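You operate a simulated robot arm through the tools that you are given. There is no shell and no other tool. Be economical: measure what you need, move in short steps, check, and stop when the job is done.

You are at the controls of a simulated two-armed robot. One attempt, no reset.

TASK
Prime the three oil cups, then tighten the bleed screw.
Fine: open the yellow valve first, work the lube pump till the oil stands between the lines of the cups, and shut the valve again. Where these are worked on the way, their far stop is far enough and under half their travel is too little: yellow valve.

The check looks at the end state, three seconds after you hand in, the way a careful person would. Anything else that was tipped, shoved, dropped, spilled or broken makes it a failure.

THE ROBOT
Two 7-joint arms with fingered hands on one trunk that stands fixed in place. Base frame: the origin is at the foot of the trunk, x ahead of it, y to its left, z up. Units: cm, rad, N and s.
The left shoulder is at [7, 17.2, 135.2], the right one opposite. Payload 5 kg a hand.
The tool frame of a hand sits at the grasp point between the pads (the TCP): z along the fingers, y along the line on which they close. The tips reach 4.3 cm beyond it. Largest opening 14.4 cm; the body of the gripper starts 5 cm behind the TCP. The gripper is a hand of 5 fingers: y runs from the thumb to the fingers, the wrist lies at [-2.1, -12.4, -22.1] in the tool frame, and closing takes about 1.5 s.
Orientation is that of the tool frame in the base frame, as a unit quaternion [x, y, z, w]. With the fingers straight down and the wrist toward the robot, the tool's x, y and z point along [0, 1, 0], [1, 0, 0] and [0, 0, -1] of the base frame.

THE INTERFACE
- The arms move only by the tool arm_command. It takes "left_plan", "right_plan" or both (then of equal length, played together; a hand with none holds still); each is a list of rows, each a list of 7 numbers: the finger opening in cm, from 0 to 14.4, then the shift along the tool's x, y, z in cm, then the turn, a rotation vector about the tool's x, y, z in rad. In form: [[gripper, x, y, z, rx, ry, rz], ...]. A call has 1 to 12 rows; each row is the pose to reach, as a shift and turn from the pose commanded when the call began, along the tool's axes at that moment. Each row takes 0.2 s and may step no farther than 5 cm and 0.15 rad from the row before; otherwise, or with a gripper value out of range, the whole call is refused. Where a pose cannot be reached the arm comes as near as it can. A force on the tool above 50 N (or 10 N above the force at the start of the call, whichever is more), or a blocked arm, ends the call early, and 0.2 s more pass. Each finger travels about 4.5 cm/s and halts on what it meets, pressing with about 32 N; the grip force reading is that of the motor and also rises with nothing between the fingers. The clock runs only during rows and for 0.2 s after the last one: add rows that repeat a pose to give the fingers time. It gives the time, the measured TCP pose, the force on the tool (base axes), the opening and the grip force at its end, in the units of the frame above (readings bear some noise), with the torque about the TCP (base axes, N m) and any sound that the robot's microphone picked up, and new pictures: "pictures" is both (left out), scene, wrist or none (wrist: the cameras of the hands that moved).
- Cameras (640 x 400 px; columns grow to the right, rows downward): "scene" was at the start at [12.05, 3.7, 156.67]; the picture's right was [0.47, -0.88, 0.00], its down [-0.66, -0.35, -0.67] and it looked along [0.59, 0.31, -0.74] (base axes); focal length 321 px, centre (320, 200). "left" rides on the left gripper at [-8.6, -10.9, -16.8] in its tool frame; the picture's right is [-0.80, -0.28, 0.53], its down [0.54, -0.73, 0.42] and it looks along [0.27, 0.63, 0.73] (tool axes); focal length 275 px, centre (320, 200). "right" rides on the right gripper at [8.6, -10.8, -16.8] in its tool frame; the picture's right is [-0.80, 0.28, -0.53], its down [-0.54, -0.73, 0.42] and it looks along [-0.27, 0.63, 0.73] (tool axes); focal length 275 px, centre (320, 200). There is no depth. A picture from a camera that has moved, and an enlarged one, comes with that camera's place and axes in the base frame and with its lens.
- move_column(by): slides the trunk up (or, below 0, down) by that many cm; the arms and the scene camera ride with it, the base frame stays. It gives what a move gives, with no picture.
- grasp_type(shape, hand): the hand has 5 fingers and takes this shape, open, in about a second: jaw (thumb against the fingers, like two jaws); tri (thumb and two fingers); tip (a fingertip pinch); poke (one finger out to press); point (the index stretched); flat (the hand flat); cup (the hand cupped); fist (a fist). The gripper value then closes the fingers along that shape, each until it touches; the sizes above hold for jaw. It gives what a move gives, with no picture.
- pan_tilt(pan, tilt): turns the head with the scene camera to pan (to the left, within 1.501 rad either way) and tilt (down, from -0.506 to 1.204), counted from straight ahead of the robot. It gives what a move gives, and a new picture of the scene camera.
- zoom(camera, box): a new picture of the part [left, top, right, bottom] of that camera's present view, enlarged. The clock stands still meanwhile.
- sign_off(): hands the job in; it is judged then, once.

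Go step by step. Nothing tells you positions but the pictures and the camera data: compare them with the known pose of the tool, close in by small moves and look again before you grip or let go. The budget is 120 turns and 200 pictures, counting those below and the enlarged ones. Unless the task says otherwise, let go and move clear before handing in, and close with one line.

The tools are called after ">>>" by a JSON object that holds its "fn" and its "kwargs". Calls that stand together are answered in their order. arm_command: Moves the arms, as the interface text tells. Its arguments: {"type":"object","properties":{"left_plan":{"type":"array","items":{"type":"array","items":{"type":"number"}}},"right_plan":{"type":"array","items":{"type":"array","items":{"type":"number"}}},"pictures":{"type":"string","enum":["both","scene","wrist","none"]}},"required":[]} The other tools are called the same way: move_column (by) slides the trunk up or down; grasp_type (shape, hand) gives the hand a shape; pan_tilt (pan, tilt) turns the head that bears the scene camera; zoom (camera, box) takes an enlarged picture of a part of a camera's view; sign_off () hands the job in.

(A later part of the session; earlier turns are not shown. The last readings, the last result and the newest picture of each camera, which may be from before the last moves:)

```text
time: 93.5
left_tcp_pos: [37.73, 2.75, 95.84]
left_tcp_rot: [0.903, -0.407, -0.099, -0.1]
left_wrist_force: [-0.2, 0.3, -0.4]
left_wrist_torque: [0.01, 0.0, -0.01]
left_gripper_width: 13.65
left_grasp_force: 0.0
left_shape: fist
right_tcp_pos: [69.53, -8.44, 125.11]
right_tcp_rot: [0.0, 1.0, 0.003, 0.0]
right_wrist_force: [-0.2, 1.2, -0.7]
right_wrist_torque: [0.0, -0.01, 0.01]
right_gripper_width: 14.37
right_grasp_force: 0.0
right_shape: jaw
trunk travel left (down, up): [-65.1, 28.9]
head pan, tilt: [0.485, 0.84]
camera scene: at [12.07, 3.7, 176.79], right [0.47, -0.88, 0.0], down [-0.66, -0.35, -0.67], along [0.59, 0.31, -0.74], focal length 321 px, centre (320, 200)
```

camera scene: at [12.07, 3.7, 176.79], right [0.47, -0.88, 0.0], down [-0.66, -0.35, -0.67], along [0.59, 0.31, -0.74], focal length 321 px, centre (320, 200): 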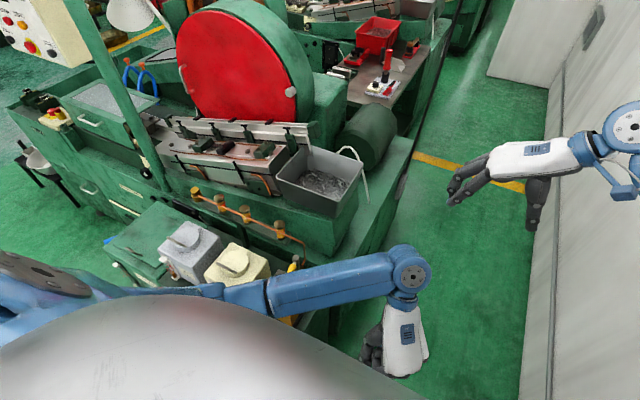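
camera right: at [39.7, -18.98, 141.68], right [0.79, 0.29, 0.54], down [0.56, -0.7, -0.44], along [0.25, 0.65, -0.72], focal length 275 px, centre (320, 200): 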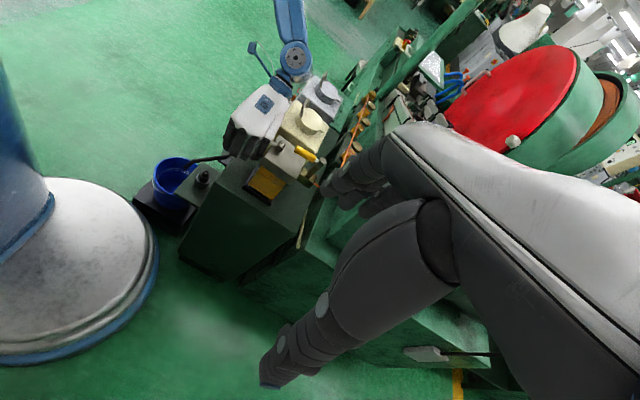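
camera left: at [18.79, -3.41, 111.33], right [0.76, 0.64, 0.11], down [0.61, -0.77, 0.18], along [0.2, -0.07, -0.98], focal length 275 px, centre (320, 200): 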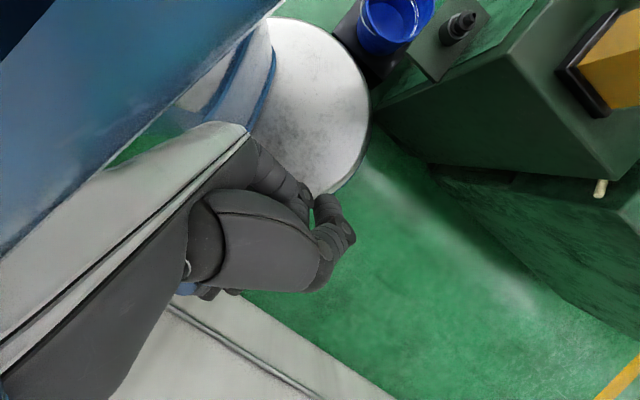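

Clear of the trunk. I'll lift the left hand and level it, with its wrist to the left.

>>> {"fn": "arm_command", "kwargs": {"left_plan": [[14, -0.8, -0.3, -2.9, -0.026, 0.026, -0.105], [14, -1.6, -0.6, -5.8, -0.052, 0.051, -0.21], [14, -2.3, -0.9, -8.6, -0.077, 0.077, -0.314], [14, -3.1, -1.2, -11.5, -0.103, 0.102, -0.419], [14, -3.9, -1.5, -14.4, -0.129, 0.128, -0.524], [14, -4.7, -1.8, -17.3, -0.155, 0.153, -0.629], [14, -5.4, -2.1, -20.1, -0.18, 0.179, -0.733], [14, -6.2, -2.4, -23, -0.206, 0.204, -0.838]], "pictures": "none"}}

>>> {"fn": "grasp_type", "kwargs": {"shape": "jaw", "hand": "left"}}

>>> {"fn": "zoom", "kwargs": {"camera": "scene", "box": [150, 150, 350, 300]}}

>>> {"fn": "zoom", "kwargs": {"camera": "right", "box": [200, 0, 440, 150]}}

```text
time: 95.3
left_tcp_pos: [37.8, 2.6, 119.78]
left_tcp_rot: [1.0, -0.001, 0.001, 0.001]
left_wrist_force: [-1.0, -1.2, 0.2]
left_wrist_torque: [-0.03, 0.0, 0.0]
left_gripper_width: 13.6
left_grasp_force: 0.0
left_shape: fist
right_tcp_pos: [69.55, -8.46, 125.22]
right_tcp_rot: [-0.001, 1.0, 0.002, 0.001]
right_wrist_force: [-0.3, 0.1, -0.7]
right_wrist_torque: [0.0, -0.03, 0.01]
right_gripper_width: 14.41
right_grasp_force: 0.1
right_shape: jaw
trunk travel left (down, up): [-65.1, 28.9]
head pan, tilt: [0.485, 0.84]
```

```text
time: 96.2
left_tcp_pos: [37.86, 2.7, 119.71]
left_tcp_rot: [1.0, -0.002, 0.0, -0.001]
left_wrist_force: [0.1, -0.4, -0.2]
left_wrist_torque: [-0.06, 0.01, 0.03]
left_gripper_width: 14.34
left_grasp_force: 0.1
left_shape: jaw
right_tcp_pos: [69.54, -8.43, 125.15]
right_tcp_rot: [0.0, 1.0, 0.003, 0.001]
right_wrist_force: [0.1, 0.3, -1.0]
right_wrist_torque: [0.0, 0.01, 0.0]
right_gripper_width: 14.39
right_grasp_force: 0.0
right_shape: jaw
trunk travel left (down, up): [-65.1, 28.9]
head pan, tilt: [0.485, 0.84]
```

```text
2.67 times, centred on (250, 225) of scene
camera zoom: at [12.07, 3.66, 176.8], right [0.47, -0.88, 0.0], down [-0.66, -0.35, -0.67], along [0.59, 0.31, -0.74], focal length 856 px, centre (507, 133)
```

zoom: 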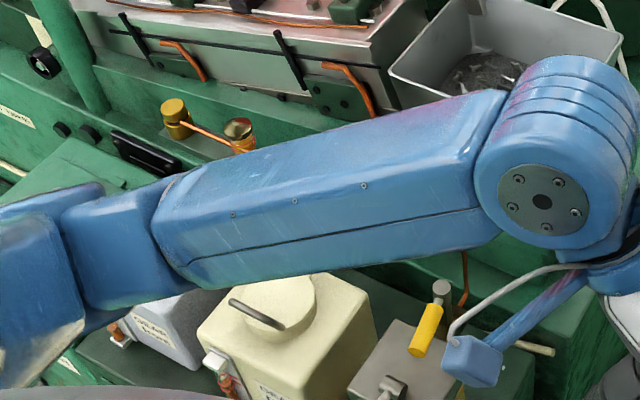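

```text
2.67 times, centred on (320, 75) of right
camera zoom: at [60.83, -19.25, 141.84], right [0.8, 0.28, 0.54], down [0.54, -0.72, -0.43], along [0.27, 0.63, -0.73], focal length 734 px, centre (320, 533)
```

zoom: 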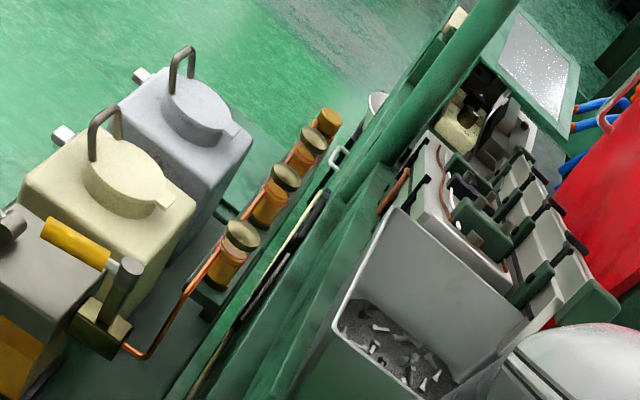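

The right camera sees the cups nicely, so I'll zoom on each.

>>> {"fn": "zoom", "kwargs": {"camera": "right", "box": [276, 80, 300, 108]}}

>>> {"fn": "zoom", "kwargs": {"camera": "right", "box": [290, 46, 322, 84]}}

```text
14.29 times, centred on (288, 94) of right
camera zoom: at [60.83, -19.25, 141.84], right [0.8, 0.28, 0.54], down [0.54, -0.72, -0.43], along [0.27, 0.63, -0.73], focal length 3932 px, centre (777, 1714)
```

zoom: 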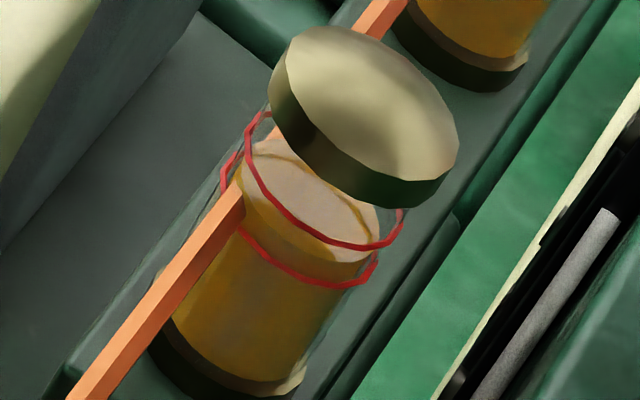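

```text
10.53 times, centred on (306, 65) of right
camera zoom: at [60.83, -19.25, 141.84], right [0.8, 0.28, 0.54], down [0.54, -0.72, -0.43], along [0.27, 0.63, -0.73], focal length 2898 px, centre (467, 1621)
```

zoom: 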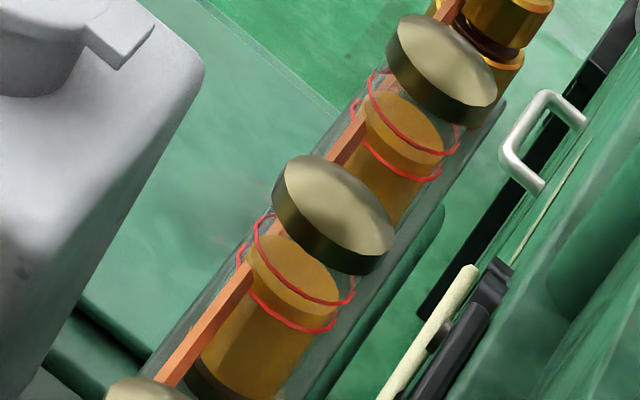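

All three cups now show oil between the two red lines, so pumping is done. Next I'll close the valve with the left hand, going over to the handle, which still points at the robot.

>>> {"fn": "arm_command", "kwargs": {"left_plan": [[12, 1.2, -3.8, 0, 0, 0, 0], [10, 2.4, -7.6, 0, 0, 0, 0], [8, 3.6, -11.4, 0, 0, 0, 0], [7, 4.8, -15.2, 0, 0, 0, 0], [7, 6, -19, 0, 0, 0, 0], [7, 7.2, -22.8, 0, 0, 0, 0], [7, 8.4, -26.6, 0, 0, 0, 0], [7, 9.5, -30.2, 0, 0, 0, 0], [7, 9.5, -30.2, 4, 0, 0, 0], [7, 9.5, -30.2, 8, 0, 0, 0], [7, 9.5, -30.2, 12, 0, 0, 0], [7, 9.5, -30.2, 15, 0, 0, 0]], "pictures": "both"}}

>>> {"fn": "zoom", "kwargs": {"camera": "left", "box": [200, 160, 420, 340]}}

```text
time: 98.8
left_tcp_pos: [47.41, 32.77, 104.72]
left_tcp_rot: [1.0, -0.001, -0.001, -0.001]
left_wrist_force: [0.8, -0.2, -0.3]
left_wrist_torque: [0.03, 0.04, 0.01]
left_gripper_width: 7.03
left_grasp_force: 0.1
left_shape: jaw
right_tcp_pos: [69.48, -8.38, 125.27]
right_tcp_rot: [0.0, 1.0, 0.002, 0.001]
right_wrist_force: [-0.1, -0.3, 0.6]
right_wrist_torque: [0.07, 0.0, 0.01]
right_gripper_width: 14.4
right_grasp_force: 0.1
right_shape: jaw
trunk travel left (down, up): [-65.1, 28.9]
head pan, tilt: [0.485, 0.84]
camera scene: at [12.1, 3.7, 176.8], right [0.47, -0.88, 0.0], down [-0.66, -0.35, -0.67], along [0.59, 0.31, -0.74], focal length 321 px, centre (320, 200)
camera left: at [38.93, 43.79, 121.61], right [-0.8, 0.29, -0.53], down [0.54, 0.72, -0.42], along [0.27, -0.63, -0.73], focal length 275 px, centre (320, 200)
```

scene: 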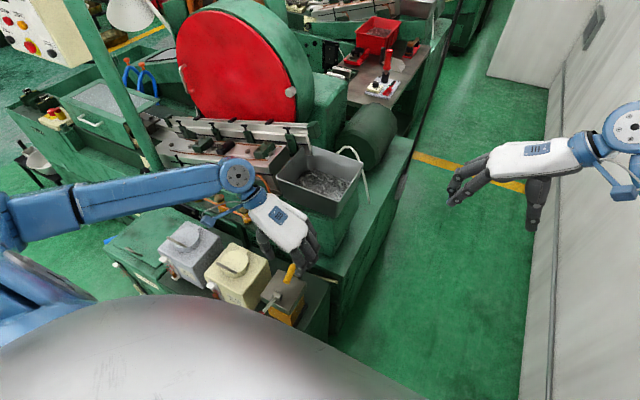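
left: 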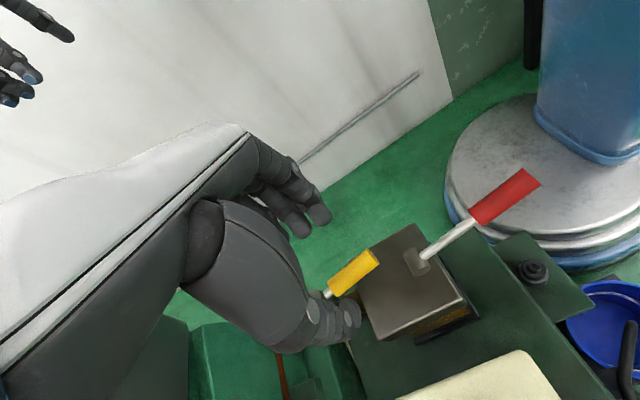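

```text
2.22 times, centred on (310, 250) of left
camera zoom: at [38.93, 43.79, 121.61], right [-0.8, 0.29, -0.53], down [0.54, 0.72, -0.42], along [0.27, -0.63, -0.73], focal length 612 px, centre (342, 89)
```

zoom: 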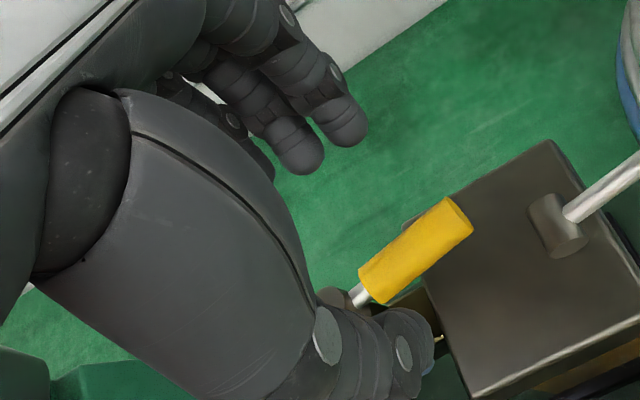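

The view matches the one at release. I'll go down on the handle and close.

>>> {"fn": "arm_command", "kwargs": {"left_plan": [[7, 0, 0, 3, 0, 0, 0], [7, 0, 0, 6, 0, 0, 0], [7, 0, 0, 8, 0, 0, 0], [7, 0, 0, 9.4, 0, 0, 0], [5, 0, 0, 9.4, 0, 0, 0], [3, 0, 0, 9.4, 0, 0, 0], [0, 0, 0, 9.4, 0, 0, 0], [0, 0, 0, 9.4, 0, 0, 0], [0, 0, 0, 9.4, 0, 0, 0], [0, 0, 0, 9.4, 0, 0, 0]], "pictures": "none"}}

>>> {"fn": "zoom", "kwargs": {"camera": "left", "box": [200, 160, 420, 340]}}

```text
time: 101.0
left_tcp_pos: [47.38, 32.94, 95.33]
left_tcp_rot: [1.0, -0.002, 0.0, 0.0]
left_wrist_force: [1.3, -2.9, -4.1]
left_wrist_torque: [-0.12, 0.0, -0.2]
left_gripper_width: 0.0
left_grasp_force: 32.1
left_shape: jaw
right_tcp_pos: [69.67, -8.44, 125.16]
right_tcp_rot: [0.0, 1.0, 0.003, 0.001]
right_wrist_force: [0.1, -0.7, -0.2]
right_wrist_torque: [0.01, 0.02, 0.0]
right_gripper_width: 14.4
right_grasp_force: 0.0
right_shape: jaw
trunk travel left (down, up): [-65.1, 28.9]
head pan, tilt: [0.485, 0.84]
```

```text
2.22 times, centred on (310, 250) of left
camera zoom: at [38.97, 43.84, 112.19], right [-0.8, 0.29, -0.53], down [0.55, 0.72, -0.42], along [0.27, -0.63, -0.73], focal length 612 px, centre (342, 89)
```

zoom: 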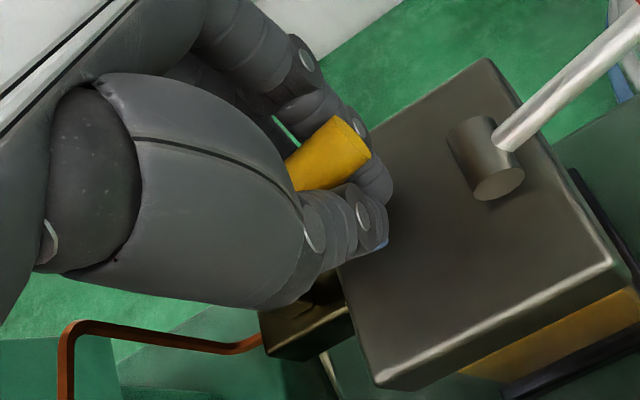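

Gripped. Swinging it back a quarter turn, counter-clockwise from above.

>>> {"fn": "arm_command", "kwargs": {"left_plan": [[0, 0.05, 0.76, 0, 0, 0, -0.143], [0, 0.22, 1.5, 0, 0, 0, -0.286], [0, 0.48, 2.2, 0, 0, 0, -0.429], [0, 0.84, 2.86, 0, 0, 0, -0.571], [0, 1.3, 3.47, 0, 0, 0, -0.714], [0, 1.83, 4.0, 0, 0, 0, -0.857], [0, 2.44, 4.46, 0, 0, 0, -1.0], [0, 3.1, 4.82, 0, 0, 0, -1.142], [0, 3.8, 5.08, 0, 0, 0, -1.285], [0, 4.55, 5.25, 0, 0, 0, -1.428], [0, 5.3, 5.3, 0, 0, 0, -1.571], [0, 5.7, 5.3, 0, 0, 0, -1.64]], "pictures": "wrist"}}

>>> {"fn": "zoom", "kwargs": {"camera": "left", "box": [200, 160, 420, 340]}}

```text
time: 103.6
left_tcp_pos: [52.51, 27.62, 95.41]
left_tcp_rot: [0.682, 0.731, 0.0, -0.001]
left_wrist_force: [-39.3, 7.8, 2.9]
left_wrist_torque: [-0.31, 0.02, -0.64]
left_gripper_width: 0.01
left_grasp_force: 32.7
left_shape: jaw
right_tcp_pos: [69.06, -8.48, 125.38]
right_tcp_rot: [0.0, 1.0, 0.002, 0.002]
right_wrist_force: [0.5, 0.0, 0.3]
right_wrist_torque: [-0.01, 0.01, 0.0]
right_gripper_width: 14.41
right_grasp_force: 0.0
right_shape: jaw
trunk travel left (down, up): [-65.1, 28.9]
head pan, tilt: [0.485, 0.84]
camera left: at [42.44, 18.34, 112.34], right [-0.23, -0.81, -0.53], down [-0.76, 0.49, -0.42], along [0.61, 0.31, -0.73], focal length 275 px, centre (320, 200)
```

left: 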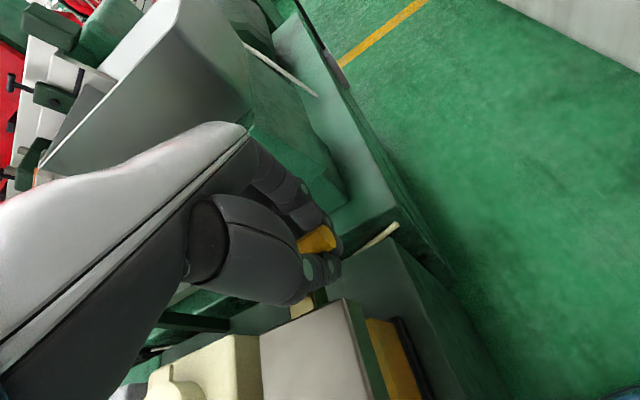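

```text
2.22 times, centred on (310, 250) of left
camera zoom: at [42.44, 18.34, 112.34], right [-0.23, -0.81, -0.53], down [-0.76, 0.49, -0.42], along [0.61, 0.31, -0.73], focal length 612 px, centre (342, 89)
```

zoom: 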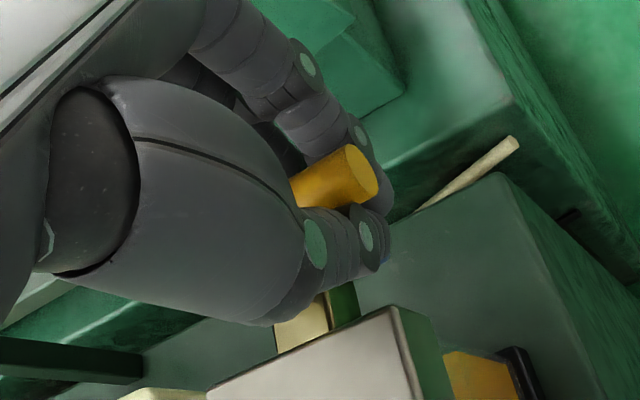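

The valve is back against its closed stop. I'll ease off, release and lift clear.

>>> {"fn": "arm_command", "kwargs": {"left_plan": [[0, 0, -0.3, 0, 0, 0, 0.05], [3, 0, -0.3, 0, 0, 0, 0.05], [6, 0, -0.3, 0, 0, 0, 0.05], [7, 0, -0.3, 0, 0, 0, 0.05], [7, 0, -0.3, 0, 0, 0, 0.05], [7, 0, -0.3, -3, 0, 0, 0.05], [7, 0, -0.3, -7, 0, 0, 0.05], [7, 0, -0.3, -11, 0, 0, 0.05], [7, 0, -0.3, -15, 0, 0, 0.05]], "pictures": "wrist"}}

>>> {"fn": "zoom", "kwargs": {"camera": "left", "box": [220, 200, 460, 360]}}

>>> {"fn": "zoom", "kwargs": {"camera": "scene", "box": [170, 150, 330, 290]}}

```text
time: 105.6
left_tcp_pos: [52.66, 27.46, 110.37]
left_tcp_rot: [0.702, 0.712, 0.0, -0.001]
left_wrist_force: [0.0, 0.2, -0.6]
left_wrist_torque: [0.03, 0.02, 0.01]
left_gripper_width: 6.95
left_grasp_force: 0.0
left_shape: jaw
right_tcp_pos: [69.6, -8.46, 125.2]
right_tcp_rot: [0.0, 1.0, 0.004, 0.001]
right_wrist_force: [-0.1, -0.3, 0.5]
right_wrist_torque: [0.02, 0.03, -0.02]
right_gripper_width: 14.39
right_grasp_force: 0.1
right_shape: jaw
trunk travel left (down, up): [-65.1, 28.9]
head pan, tilt: [0.485, 0.84]
camera left: at [42.15, 18.81, 127.24], right [-0.27, -0.8, -0.53], down [-0.73, 0.53, -0.42], along [0.62, 0.28, -0.73], focal length 275 px, centre (320, 200)
```

left: 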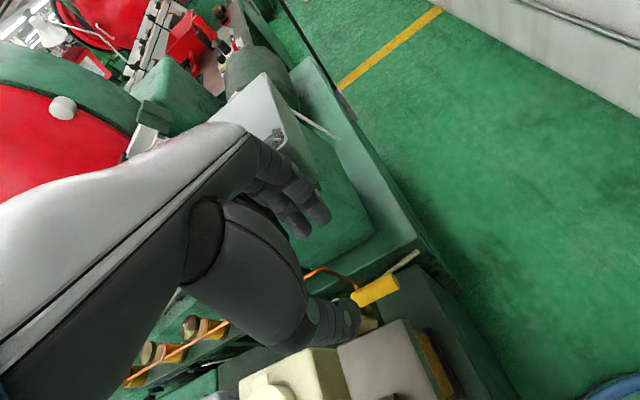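

```text
2.50 times, centred on (340, 280) of left
camera zoom: at [42.15, 18.81, 127.24], right [-0.27, -0.8, -0.53], down [-0.73, 0.53, -0.42], along [0.62, 0.28, -0.73], focal length 688 px, centre (270, 0)
```

zoom: 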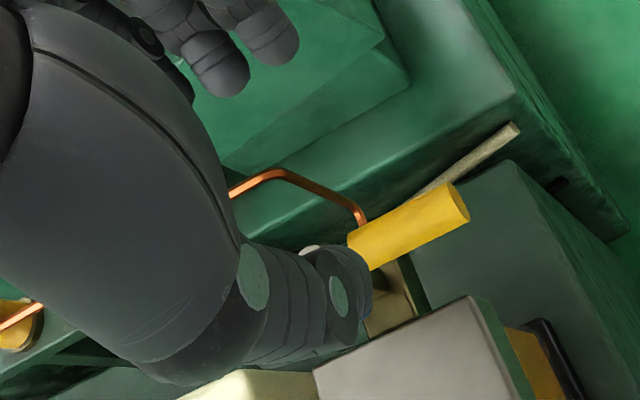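

```text
2.86 times, centred on (250, 220) of scene
camera zoom: at [12.13, 3.61, 176.78], right [0.47, -0.88, 0.0], down [-0.66, -0.35, -0.67], along [0.59, 0.31, -0.74], focal length 917 px, centre (520, 143)
```

zoom: 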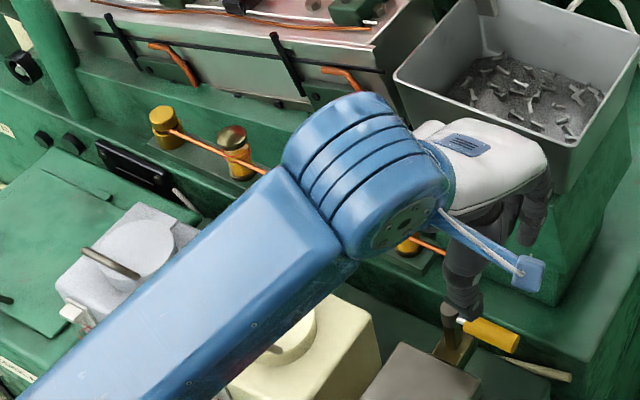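

The valve is shut. Next is the bleed screw at the left end of the pipe, so I'll bring the left hand over there and look.

>>> {"fn": "arm_command", "kwargs": {"left_plan": [[7, 3.2, 0, -0.6, 0, 0, 0], [7, 6.4, 0, -1.2, 0, 0, 0], [7, 9.6, 0, -1.8, 0, 0, 0], [7, 12.8, 0, -2.4, 0, 0, 0], [7, 16, 0, -3, 0, 0, 0], [7, 19.2, 0, -3.6, 0, 0, 0], [7, 22.4, 0, -4.2, 0, 0, 0], [7, 25.6, 0, -4.8, 0, 0, 0], [7, 28.8, 0, -5.4, 0, 0, 0], [7, 32, 0, -6, 0, 0, 0], [7, 35.2, 0, -6, 0, 0, 0], [7, 38.4, 0, -6, 0, 0, 0]], "pictures": "both"}}

>>> {"fn": "zoom", "kwargs": {"camera": "left", "box": [280, 240, 440, 360]}}

>>> {"fn": "zoom", "kwargs": {"camera": "scene", "box": [170, 160, 240, 210]}}

```text
time: 108.2
left_tcp_pos: [52.19, 66.26, 116.3]
left_tcp_rot: [0.702, 0.712, 0.0, 0.0]
left_wrist_force: [-1.0, -0.2, -0.6]
left_wrist_torque: [-0.03, -0.01, 0.02]
left_gripper_width: 6.98
left_grasp_force: 0.1
left_shape: jaw
right_tcp_pos: [69.57, -8.36, 125.14]
right_tcp_rot: [0.0, 1.0, 0.003, 0.001]
right_wrist_force: [0.4, 0.1, -0.1]
right_wrist_torque: [-0.03, -0.01, -0.01]
right_gripper_width: 14.39
right_grasp_force: 0.1
right_shape: jaw
trunk travel left (down, up): [-65.1, 28.9]
head pan, tilt: [0.485, 0.84]
camera scene: at [12.06, 3.8, 176.79], right [0.47, -0.88, 0.0], down [-0.66, -0.35, -0.67], along [0.59, 0.31, -0.74], focal length 321 px, centre (320, 200)
camera left: at [41.46, 57.48, 133.17], right [-0.27, -0.8, -0.53], down [-0.73, 0.53, -0.42], along [0.62, 0.28, -0.73], focal length 275 px, centre (320, 200)
```

scene: 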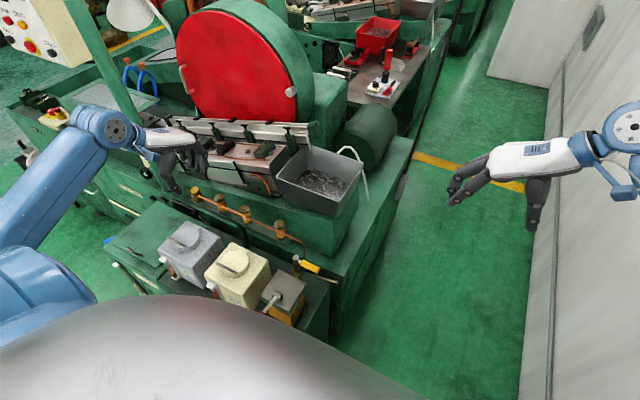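
left: 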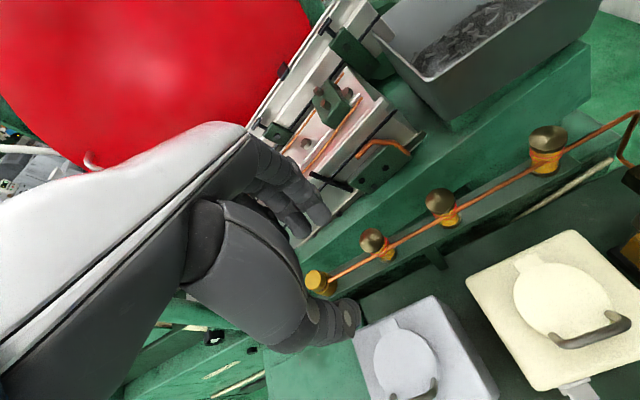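

```text
3.33 times, centred on (360, 300) of left
camera zoom: at [41.46, 57.48, 133.17], right [-0.27, -0.8, -0.53], down [-0.73, 0.53, -0.42], along [0.62, 0.28, -0.73], focal length 918 px, centre (187, -133)
```

zoom: 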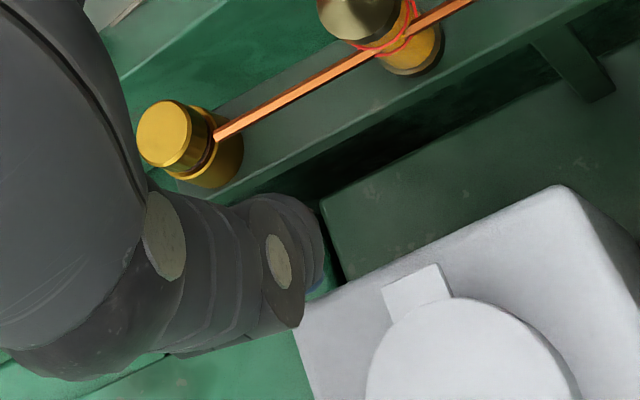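

```text
8.00 times, centred on (205, 185) of scene
camera zoom: at [12.06, 3.8, 176.79], right [0.47, -0.88, 0.0], down [-0.66, -0.35, -0.67], along [0.59, 0.31, -0.74], focal length 2568 px, centre (1240, 320)
```

zoom: 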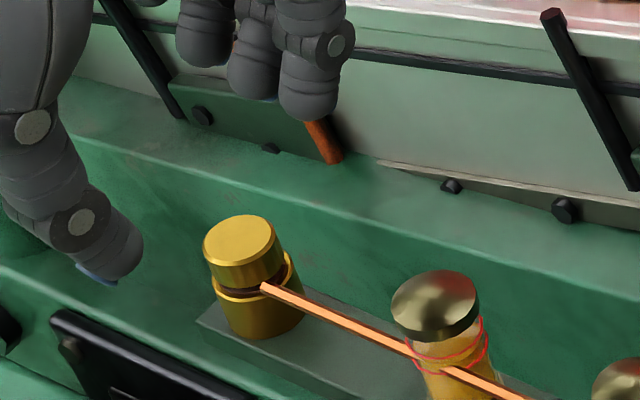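

The bleed screw is a brass cap about 3.6 cm wide, with its top at z ≈ 97.5 and an open gap showing thread beneath. I'll use a fingertip pinch and first see where the tips are.

>>> {"fn": "grasp_type", "kwargs": {"shape": "tip", "hand": "left"}}

>>> {"fn": "zoom", "kwargs": {"camera": "left", "box": [160, 100, 440, 380]}}

>>> {"fn": "arm_command", "kwargs": {"left_plan": [[3.5, 0, 0, 0, 0, 0, 0], [3.5, 0, 0, 0, 0, 0, 0], [3.5, 0, 0, 0, 0, 0, 0], [3.5, 0, 0, 0, 0, 0, 0], [3.5, 0, 0, 0, 0, 0, 0], [3.5, 0, 0, 0, 0, 0, 0], [3.5, 0, 0, 0, 0, 0, 0]], "pictures": "none"}}

>>> {"fn": "zoom", "kwargs": {"camera": "left", "box": [160, 100, 440, 380]}}

>>> {"fn": "zoom", "kwargs": {"camera": "scene", "box": [120, 110, 230, 220]}}

```text
time: 109.1
left_tcp_pos: [51.99, 66.03, 116.39]
left_tcp_rot: [0.702, 0.712, 0.001, 0.0]
left_wrist_force: [0.0, -0.4, 0.1]
left_wrist_torque: [0.0, -0.03, -0.03]
left_gripper_width: 14.36
left_grasp_force: 0.1
left_shape: tip
right_tcp_pos: [69.56, -8.49, 125.16]
right_tcp_rot: [0.0, 1.0, 0.003, 0.001]
right_wrist_force: [0.0, -0.3, 0.6]
right_wrist_torque: [0.04, -0.01, -0.03]
right_gripper_width: 14.39
right_grasp_force: 0.1
right_shape: jaw
trunk travel left (down, up): [-65.1, 28.9]
head pan, tilt: [0.485, 0.84]
```

```text
1.43 times, centred on (300, 240) of left
camera zoom: at [41.46, 57.32, 133.23], right [-0.27, -0.8, -0.54], down [-0.73, 0.53, -0.42], along [0.62, 0.28, -0.73], focal length 393 px, centre (349, 143)
```

zoom: 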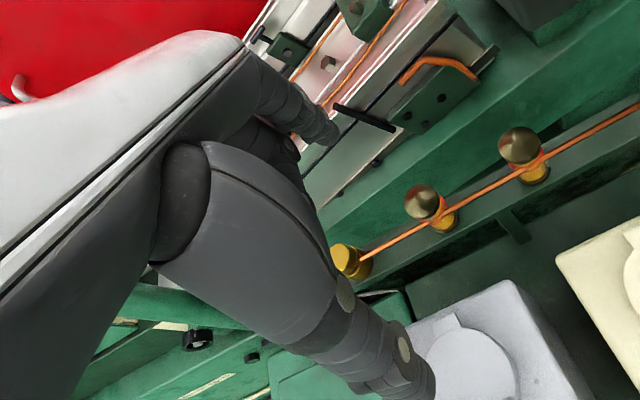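

```text
time: 110.7
left_tcp_pos: [52.03, 66.0, 116.51]
left_tcp_rot: [0.701, 0.714, 0.0, 0.0]
left_wrist_force: [-0.9, 0.6, 0.0]
left_wrist_torque: [-0.03, 0.02, 0.0]
left_gripper_width: 3.59
left_grasp_force: 0.1
left_shape: tip
right_tcp_pos: [69.54, -8.25, 125.24]
right_tcp_rot: [0.0, 1.0, 0.002, 0.001]
right_wrist_force: [0.3, 0.7, -0.3]
right_wrist_torque: [0.0, -0.02, -0.03]
right_gripper_width: 14.39
right_grasp_force: 0.0
right_shape: jaw
trunk travel left (down, up): [-65.1, 28.9]
head pan, tilt: [0.485, 0.84]
```

```text
1.43 times, centred on (300, 240) of left
camera zoom: at [41.46, 57.37, 133.21], right [-0.27, -0.8, -0.53], down [-0.73, 0.53, -0.42], along [0.62, 0.28, -0.73], focal length 393 px, centre (349, 143)
```

zoom: 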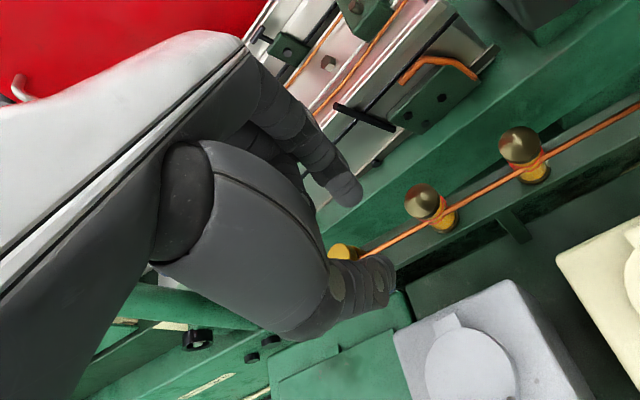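

```text
3.64 times, centred on (175, 165) of scene
camera zoom: at [12.05, 3.69, 176.8], right [0.47, -0.88, 0.0], down [-0.66, -0.35, -0.67], along [0.59, 0.31, -0.74], focal length 1167 px, centre (847, 327)
```

zoom: 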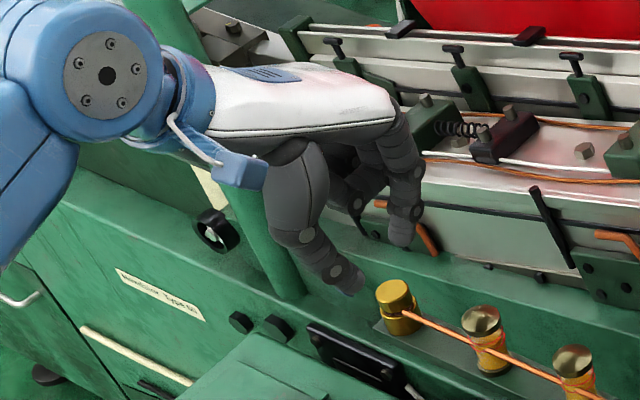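

I need to know where the fingertips meet in this shape, so I'll close further and triangulate.

>>> {"fn": "arm_command", "kwargs": {"left_plan": [[0, 0, 0, 0, 0, 0, 0], [0, 0, 0, 0, 0, 0, 0], [0, 0, 0, 0, 0, 0, 0], [0, 0, 0, 0, 0, 0, 0]], "pictures": "none"}}

>>> {"fn": "zoom", "kwargs": {"camera": "left", "box": [240, 180, 400, 320]}}

>>> {"fn": "zoom", "kwargs": {"camera": "scene", "box": [150, 130, 220, 200]}}

```text
time: 111.7
left_tcp_pos: [51.99, 66.0, 116.37]
left_tcp_rot: [0.701, 0.713, 0.0, -0.001]
left_wrist_force: [-0.4, -0.5, -1.0]
left_wrist_torque: [0.0, -0.01, 0.02]
left_gripper_width: 0.0
left_grasp_force: 32.5
left_shape: tip
right_tcp_pos: [69.42, -8.44, 125.15]
right_tcp_rot: [-0.001, 1.0, 0.003, 0.001]
right_wrist_force: [-0.4, 0.5, -0.3]
right_wrist_torque: [-0.02, -0.01, 0.02]
right_gripper_width: 14.37
right_grasp_force: 0.0
right_shape: jaw
trunk travel left (down, up): [-65.1, 28.9]
head pan, tilt: [0.485, 0.84]
```

```text
2.86 times, centred on (320, 250) of left
camera zoom: at [41.46, 57.36, 133.22], right [-0.27, -0.8, -0.53], down [-0.73, 0.53, -0.42], along [0.62, 0.28, -0.73], focal length 786 px, centre (320, 57)
```

zoom: 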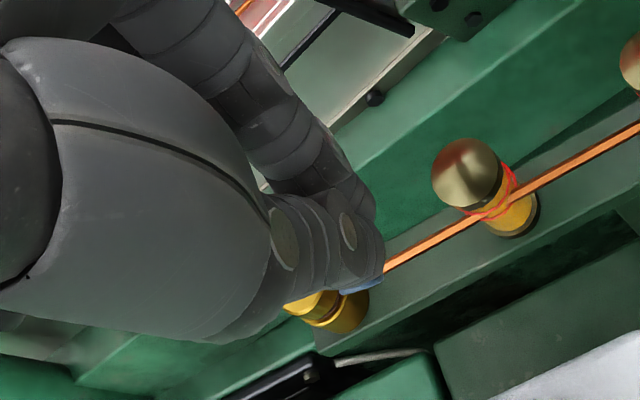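

```text
5.71 times, centred on (185, 165) of scene
camera zoom: at [12.05, 3.69, 176.8], right [0.47, -0.88, 0.0], down [-0.66, -0.35, -0.67], along [0.59, 0.31, -0.74], focal length 1834 px, centre (1091, 400)
```

zoom: 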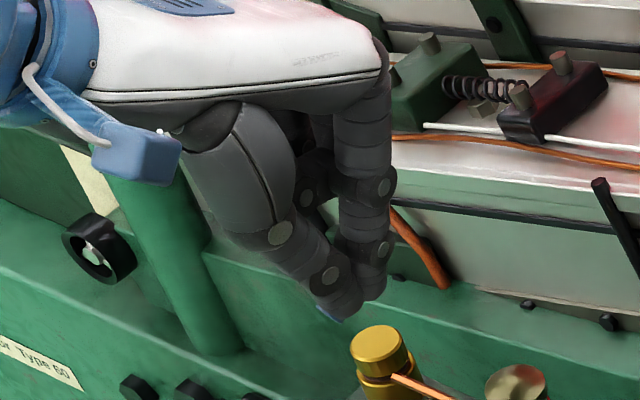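

The fingertips sit 4.3 cm below the TCP. I'll move above the screw with an 8 cm opening, pre-turned counter-clockwise.

>>> {"fn": "arm_command", "kwargs": {"left_plan": [[3, 1.5, 1, 0, 0, 0, -0.1], [5, 3, 2, 0, 0, 0, -0.2], [8, 4.5, 3, 0, 0, 0, -0.3], [8, 6, 4, 0, 0, 0, -0.4], [8, 8, 5.5, 0, 0, 0, -0.5], [8, 10.3, 7.1, 0, 0, 0, -0.6], [8, 10.3, 7.1, 3, 0, 0, -0.7], [8, 10.3, 7.1, 6, 0, 0, -0.7], [8, 10.3, 7.1, 9, 0, 0, -0.7]], "pictures": "both"}}

>>> {"fn": "zoom", "kwargs": {"camera": "scene", "box": [150, 130, 240, 220]}}

>>> {"fn": "zoom", "kwargs": {"camera": "left", "box": [220, 160, 440, 340]}}

```text
time: 113.7
left_tcp_pos: [59.17, 76.31, 107.4]
left_tcp_rot: [0.413, 0.911, 0.001, 0.001]
left_wrist_force: [0.4, 0.3, 0.0]
left_wrist_torque: [-0.02, 0.0, 0.01]
left_gripper_width: 7.98
left_grasp_force: 0.0
left_shape: tip
right_tcp_pos: [69.58, -8.38, 125.11]
right_tcp_rot: [0.0, 1.0, 0.002, 0.002]
right_wrist_force: [-0.2, -0.1, -0.6]
right_wrist_torque: [-0.03, 0.02, 0.0]
right_gripper_width: 14.39
right_grasp_force: 0.1
right_shape: jaw
trunk travel left (down, up): [-65.1, 28.9]
head pan, tilt: [0.485, 0.84]
camera scene: at [12.14, 3.76, 176.8], right [0.47, -0.88, 0.0], down [-0.66, -0.35, -0.67], along [0.59, 0.31, -0.74], focal length 321 px, centre (320, 200)
camera left: at [56.75, 62.92, 124.21], right [0.31, -0.79, -0.53], down [-0.9, -0.07, -0.42], along [0.3, 0.61, -0.73], focal length 275 px, centre (320, 200)
```

scene: 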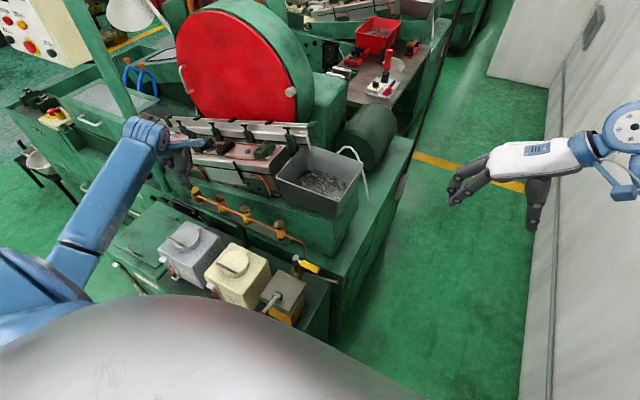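
left: 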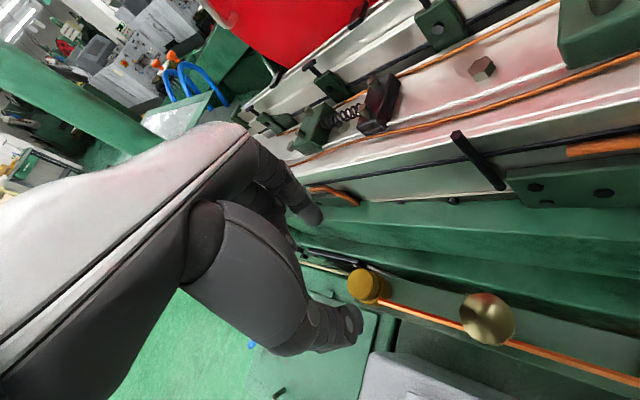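

```text
4.44 times, centred on (195, 175) of scene
camera zoom: at [12.14, 3.76, 176.8], right [0.47, -0.88, 0.0], down [-0.66, -0.35, -0.67], along [0.59, 0.31, -0.74], focal length 1427 px, centre (876, 311)
```

zoom: 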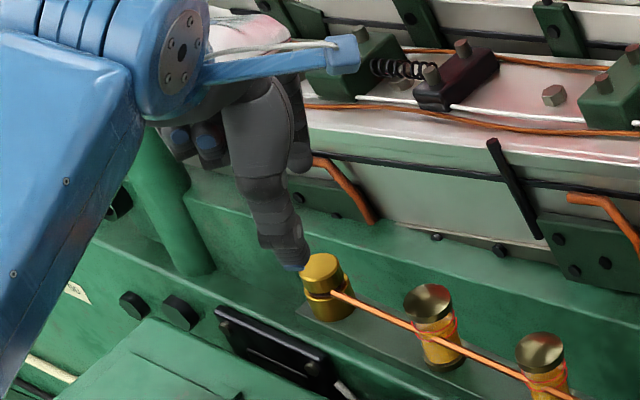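

```text
2.22 times, centred on (330, 250) of left
camera zoom: at [56.75, 62.92, 124.21], right [0.31, -0.79, -0.53], down [-0.9, -0.07, -0.42], along [0.3, 0.61, -0.73], focal length 612 px, centre (298, 89)
```

zoom: 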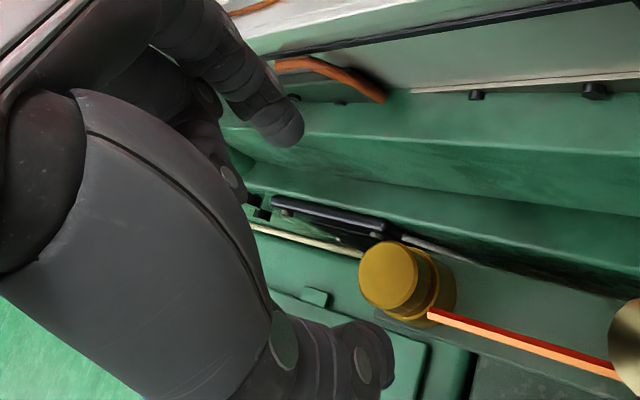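

The screw lies exactly between the fingertips. I'll descend 7.9 cm and pinch.

>>> {"fn": "arm_command", "kwargs": {"left_plan": [[8, 0, 0, 2.5, 0, 0, 0], [8, 0, 0, 5, 0, 0, 0], [8, 0, 0, 6.8, 0, 0, 0], [8, 0, 0, 7.9, 0, 0, 0]], "pictures": "none"}}

>>> {"fn": "zoom", "kwargs": {"camera": "left", "box": [220, 160, 440, 340]}}

>>> {"fn": "zoom", "kwargs": {"camera": "scene", "box": [165, 150, 225, 210]}}

```text
time: 114.7
left_tcp_pos: [59.21, 76.39, 99.46]
left_tcp_rot: [0.415, 0.91, 0.0, 0.0]
left_wrist_force: [0.7, 0.5, -0.1]
left_wrist_torque: [0.0, -0.03, -0.01]
left_gripper_width: 7.97
left_grasp_force: 0.0
left_shape: tip
right_tcp_pos: [69.51, -8.35, 125.06]
right_tcp_rot: [-0.001, 1.0, 0.003, 0.0]
right_wrist_force: [0.6, -0.3, -0.4]
right_wrist_torque: [0.02, -0.01, 0.02]
right_gripper_width: 14.4
right_grasp_force: 0.1
right_shape: jaw
trunk travel left (down, up): [-65.1, 28.9]
head pan, tilt: [0.485, 0.84]
```

```text
2.22 times, centred on (330, 250) of left
camera zoom: at [56.71, 62.85, 116.38], right [0.31, -0.79, -0.53], down [-0.9, -0.07, -0.42], along [0.3, 0.61, -0.73], focal length 612 px, centre (298, 89)
```

zoom: 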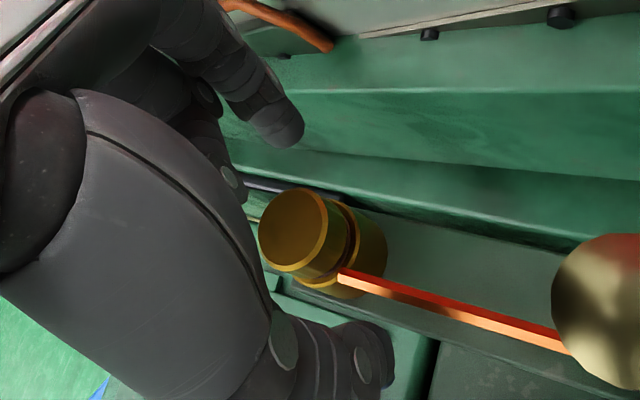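

```text
6.67 times, centred on (195, 180) of scene
camera zoom: at [12.06, 3.68, 176.8], right [0.47, -0.88, 0.0], down [-0.66, -0.35, -0.67], along [0.59, 0.31, -0.74], focal length 2140 px, centre (1153, 333)
```

zoom: 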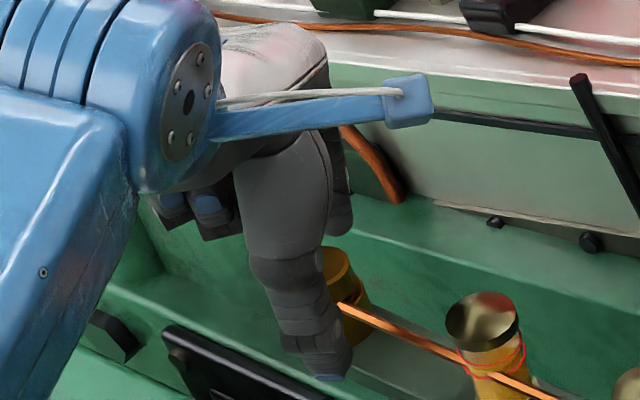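

>>> {"fn": "arm_command", "kwargs": {"left_plan": [[6, 0, 0, 0, 0, 0, 0], [4, 0, 0, 0, 0, 0, 0], [2.5, 0, 0, 0, 0, 0, 0], [2, 0, 0, 0, 0, 0, 0], [2, 0, 0, 0, 0, 0, 0], [1, 0, 0, 0, 0, 0, 0], [0, 0, 0, 0, 0, 0, 0], [0, 0, 0, 0, 0, 0, 0]], "pictures": "none"}}

>>> {"fn": "zoom", "kwargs": {"camera": "left", "box": [220, 160, 440, 340]}}

```text
time: 116.5
left_tcp_pos: [59.1, 76.31, 99.63]
left_tcp_rot: [0.415, 0.91, 0.001, 0.0]
left_wrist_force: [-6.8, -6.8, 0.6]
left_wrist_torque: [-0.25, 0.3, 0.03]
left_gripper_width: 2.18
left_grasp_force: 31.9
left_shape: tip
right_tcp_pos: [69.5, -8.53, 125.2]
right_tcp_rot: [0.001, 1.0, 0.004, 0.002]
right_wrist_force: [0.9, 0.0, 0.3]
right_wrist_torque: [0.01, 0.01, -0.02]
right_gripper_width: 14.39
right_grasp_force: 0.1
right_shape: jaw
trunk travel left (down, up): [-65.1, 28.9]
head pan, tilt: [0.485, 0.84]
```

```text
2.22 times, centred on (330, 250) of left
camera zoom: at [56.62, 62.77, 116.44], right [0.31, -0.79, -0.53], down [-0.9, -0.07, -0.42], along [0.3, 0.61, -0.73], focal length 612 px, centre (298, 89)
```

zoom: 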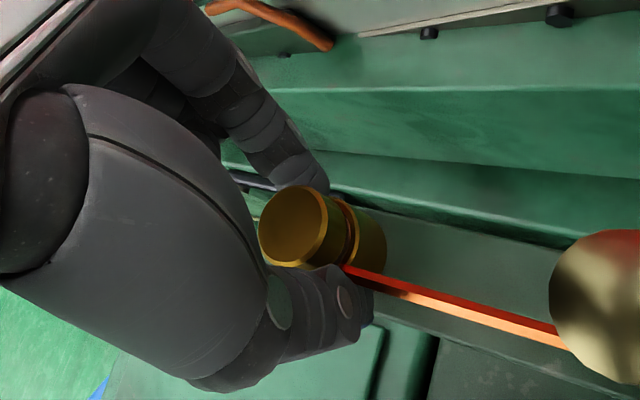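

The cap is pinched. I'll turn clockwise (tightening) by 0.6 rad and check the torque.

>>> {"fn": "arm_command", "kwargs": {"left_plan": [[0, 0, 0, 0, 0, 0, 0.12], [0, 0, 0, 0, 0, 0, 0.24], [0, 0, 0, 0, 0, 0, 0.36], [0, 0, 0, 0, 0, 0, 0.48], [0, 0, 0, 0, 0, 0, 0.6]], "pictures": "none"}}

>>> {"fn": "zoom", "kwargs": {"camera": "left", "box": [220, 160, 440, 340]}}

```text
time: 117.7
left_tcp_pos: [59.04, 76.65, 99.6]
left_tcp_rot: [0.665, 0.747, 0.002, 0.0]
left_wrist_force: [-8.9, 8.7, 0.9]
left_wrist_torque: [0.35, 0.35, 0.46]
left_gripper_width: 2.23
left_grasp_force: 32.1
left_shape: tip
right_tcp_pos: [69.43, -8.31, 125.29]
right_tcp_rot: [-0.001, 1.0, 0.003, 0.002]
right_wrist_force: [0.3, -1.0, 0.0]
right_wrist_torque: [0.0, 0.0, 0.0]
right_gripper_width: 14.4
right_grasp_force: 0.0
right_shape: jaw
trunk travel left (down, up): [-65.1, 28.9]
head pan, tilt: [0.485, 0.84]
```

```text
2.22 times, centred on (330, 250) of left
camera zoom: at [49.3, 66.85, 116.4], right [-0.19, -0.82, -0.54], down [-0.78, 0.46, -0.42], along [0.59, 0.34, -0.73], focal length 612 px, centre (298, 89)
```

zoom: 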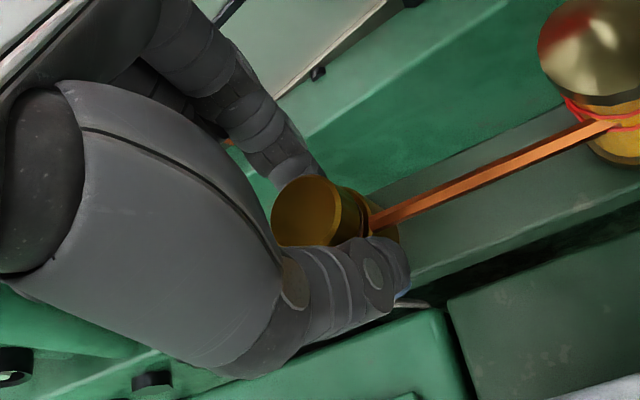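

>>> {"fn": "arm_command", "kwargs": {"left_plan": [[0, 0, 0, 0, 0, 0, 0.12], [0, 0, 0, 0, 0, 0, 0.24], [0, 0, 0, 0, 0, 0, 0.36], [0, 0, 0, 0, 0, 0, 0.48], [0, 0, 0, 0, 0, 0, 0.6], [0, 0, 0, 0, 0, 0, 0.72], [0, 0, 0, 0, 0, 0, 0.84], [0, 0, 0, 0, 0, 0, 0.95]], "pictures": "none"}}

>>> {"fn": "zoom", "kwargs": {"camera": "left", "box": [220, 160, 440, 340]}}

>>> {"fn": "zoom", "kwargs": {"camera": "scene", "box": [170, 165, 220, 215]}}

```text
time: 119.5
left_tcp_pos: [59.3, 76.38, 99.52]
left_tcp_rot: [0.934, 0.358, 0.0, -0.001]
left_wrist_force: [14.4, -2.4, -5.5]
left_wrist_torque: [0.04, -0.83, 0.79]
left_gripper_width: 1.91
left_grasp_force: 31.8
left_shape: tip
right_tcp_pos: [69.94, -8.33, 125.11]
right_tcp_rot: [0.0, 1.0, 0.003, 0.0]
right_wrist_force: [0.5, 0.8, -0.5]
right_wrist_torque: [-0.05, 0.0, -0.01]
right_gripper_width: 14.42
right_grasp_force: 0.0
right_shape: jaw
trunk travel left (down, up): [-65.1, 28.9]
head pan, tilt: [0.485, 0.84]
```

```text
2.22 times, centred on (330, 250) of left
camera zoom: at [45.82, 78.75, 116.31], right [-0.78, -0.32, -0.53], down [-0.08, 0.9, -0.42], along [0.62, -0.28, -0.73], focal length 612 px, centre (298, 89)
```

zoom: 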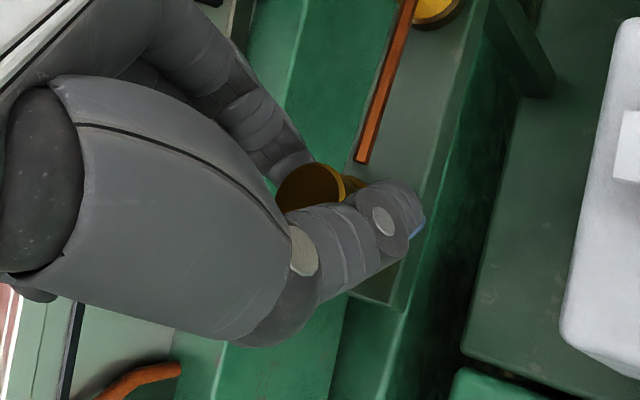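

```text
8.00 times, centred on (195, 190) of scene
camera zoom: at [12.49, 3.72, 176.76], right [0.47, -0.88, 0.0], down [-0.66, -0.35, -0.67], along [0.59, 0.31, -0.75], focal length 2568 px, centre (1320, 280)
```

zoom: 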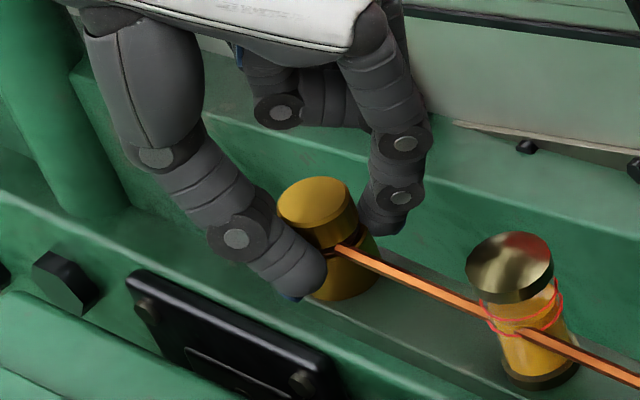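

I'll open, wind back counter-clockwise and check how the gap looks.

>>> {"fn": "arm_command", "kwargs": {"left_plan": [[4, 0, 0, 0, 0, 0, 0], [7, 0, 0, 0, 0, 0, 0], [8, 0, 0, 0, 0, 0, -0.1], [8, 0, 0, 0, 0, 0, -0.25], [8, 0, 0, 0, 0, 0, -0.4], [8, 0, 0, 0, 0, 0, -0.55], [8, 0, 0, 0, 0, 0, -0.7], [8, 0, 0, 0, 0, 0, -0.85], [8, 0, 0, 0, 0, 0, -1.0], [8, 0, 0, 0, 0, 0, -1.15], [8, 0, 0, 0, 0, 0, -1.3], [8, 0, 0, 0, 0, 0, -1.45]], "pictures": "none"}}

>>> {"fn": "zoom", "kwargs": {"camera": "left", "box": [220, 160, 440, 340]}}

```text
time: 122.1
left_tcp_pos: [59.01, 76.43, 99.6]
left_tcp_rot: [0.459, 0.889, 0.001, -0.001]
left_wrist_force: [0.8, 0.2, -0.2]
left_wrist_torque: [-0.03, 0.04, 0.02]
left_gripper_width: 7.97
left_grasp_force: 0.1
left_shape: tip
right_tcp_pos: [69.65, -8.39, 125.13]
right_tcp_rot: [0.0, 1.0, 0.002, 0.001]
right_wrist_force: [0.0, -0.2, 0.2]
right_wrist_torque: [0.04, 0.0, -0.01]
right_gripper_width: 14.41
right_grasp_force: 0.2
right_shape: jaw
trunk travel left (down, up): [-65.1, 28.9]
head pan, tilt: [0.485, 0.84]
```

```text
2.22 times, centred on (330, 250) of left
camera zoom: at [55.38, 63.13, 116.4], right [0.23, -0.81, -0.54], down [-0.91, 0.02, -0.42], along [0.36, 0.58, -0.73], focal length 612 px, centre (298, 89)
```

zoom: 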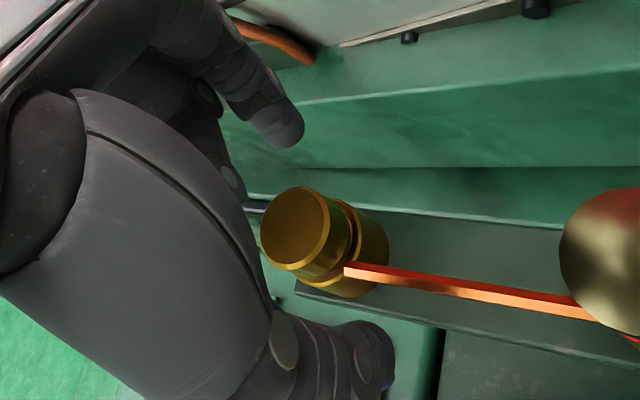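

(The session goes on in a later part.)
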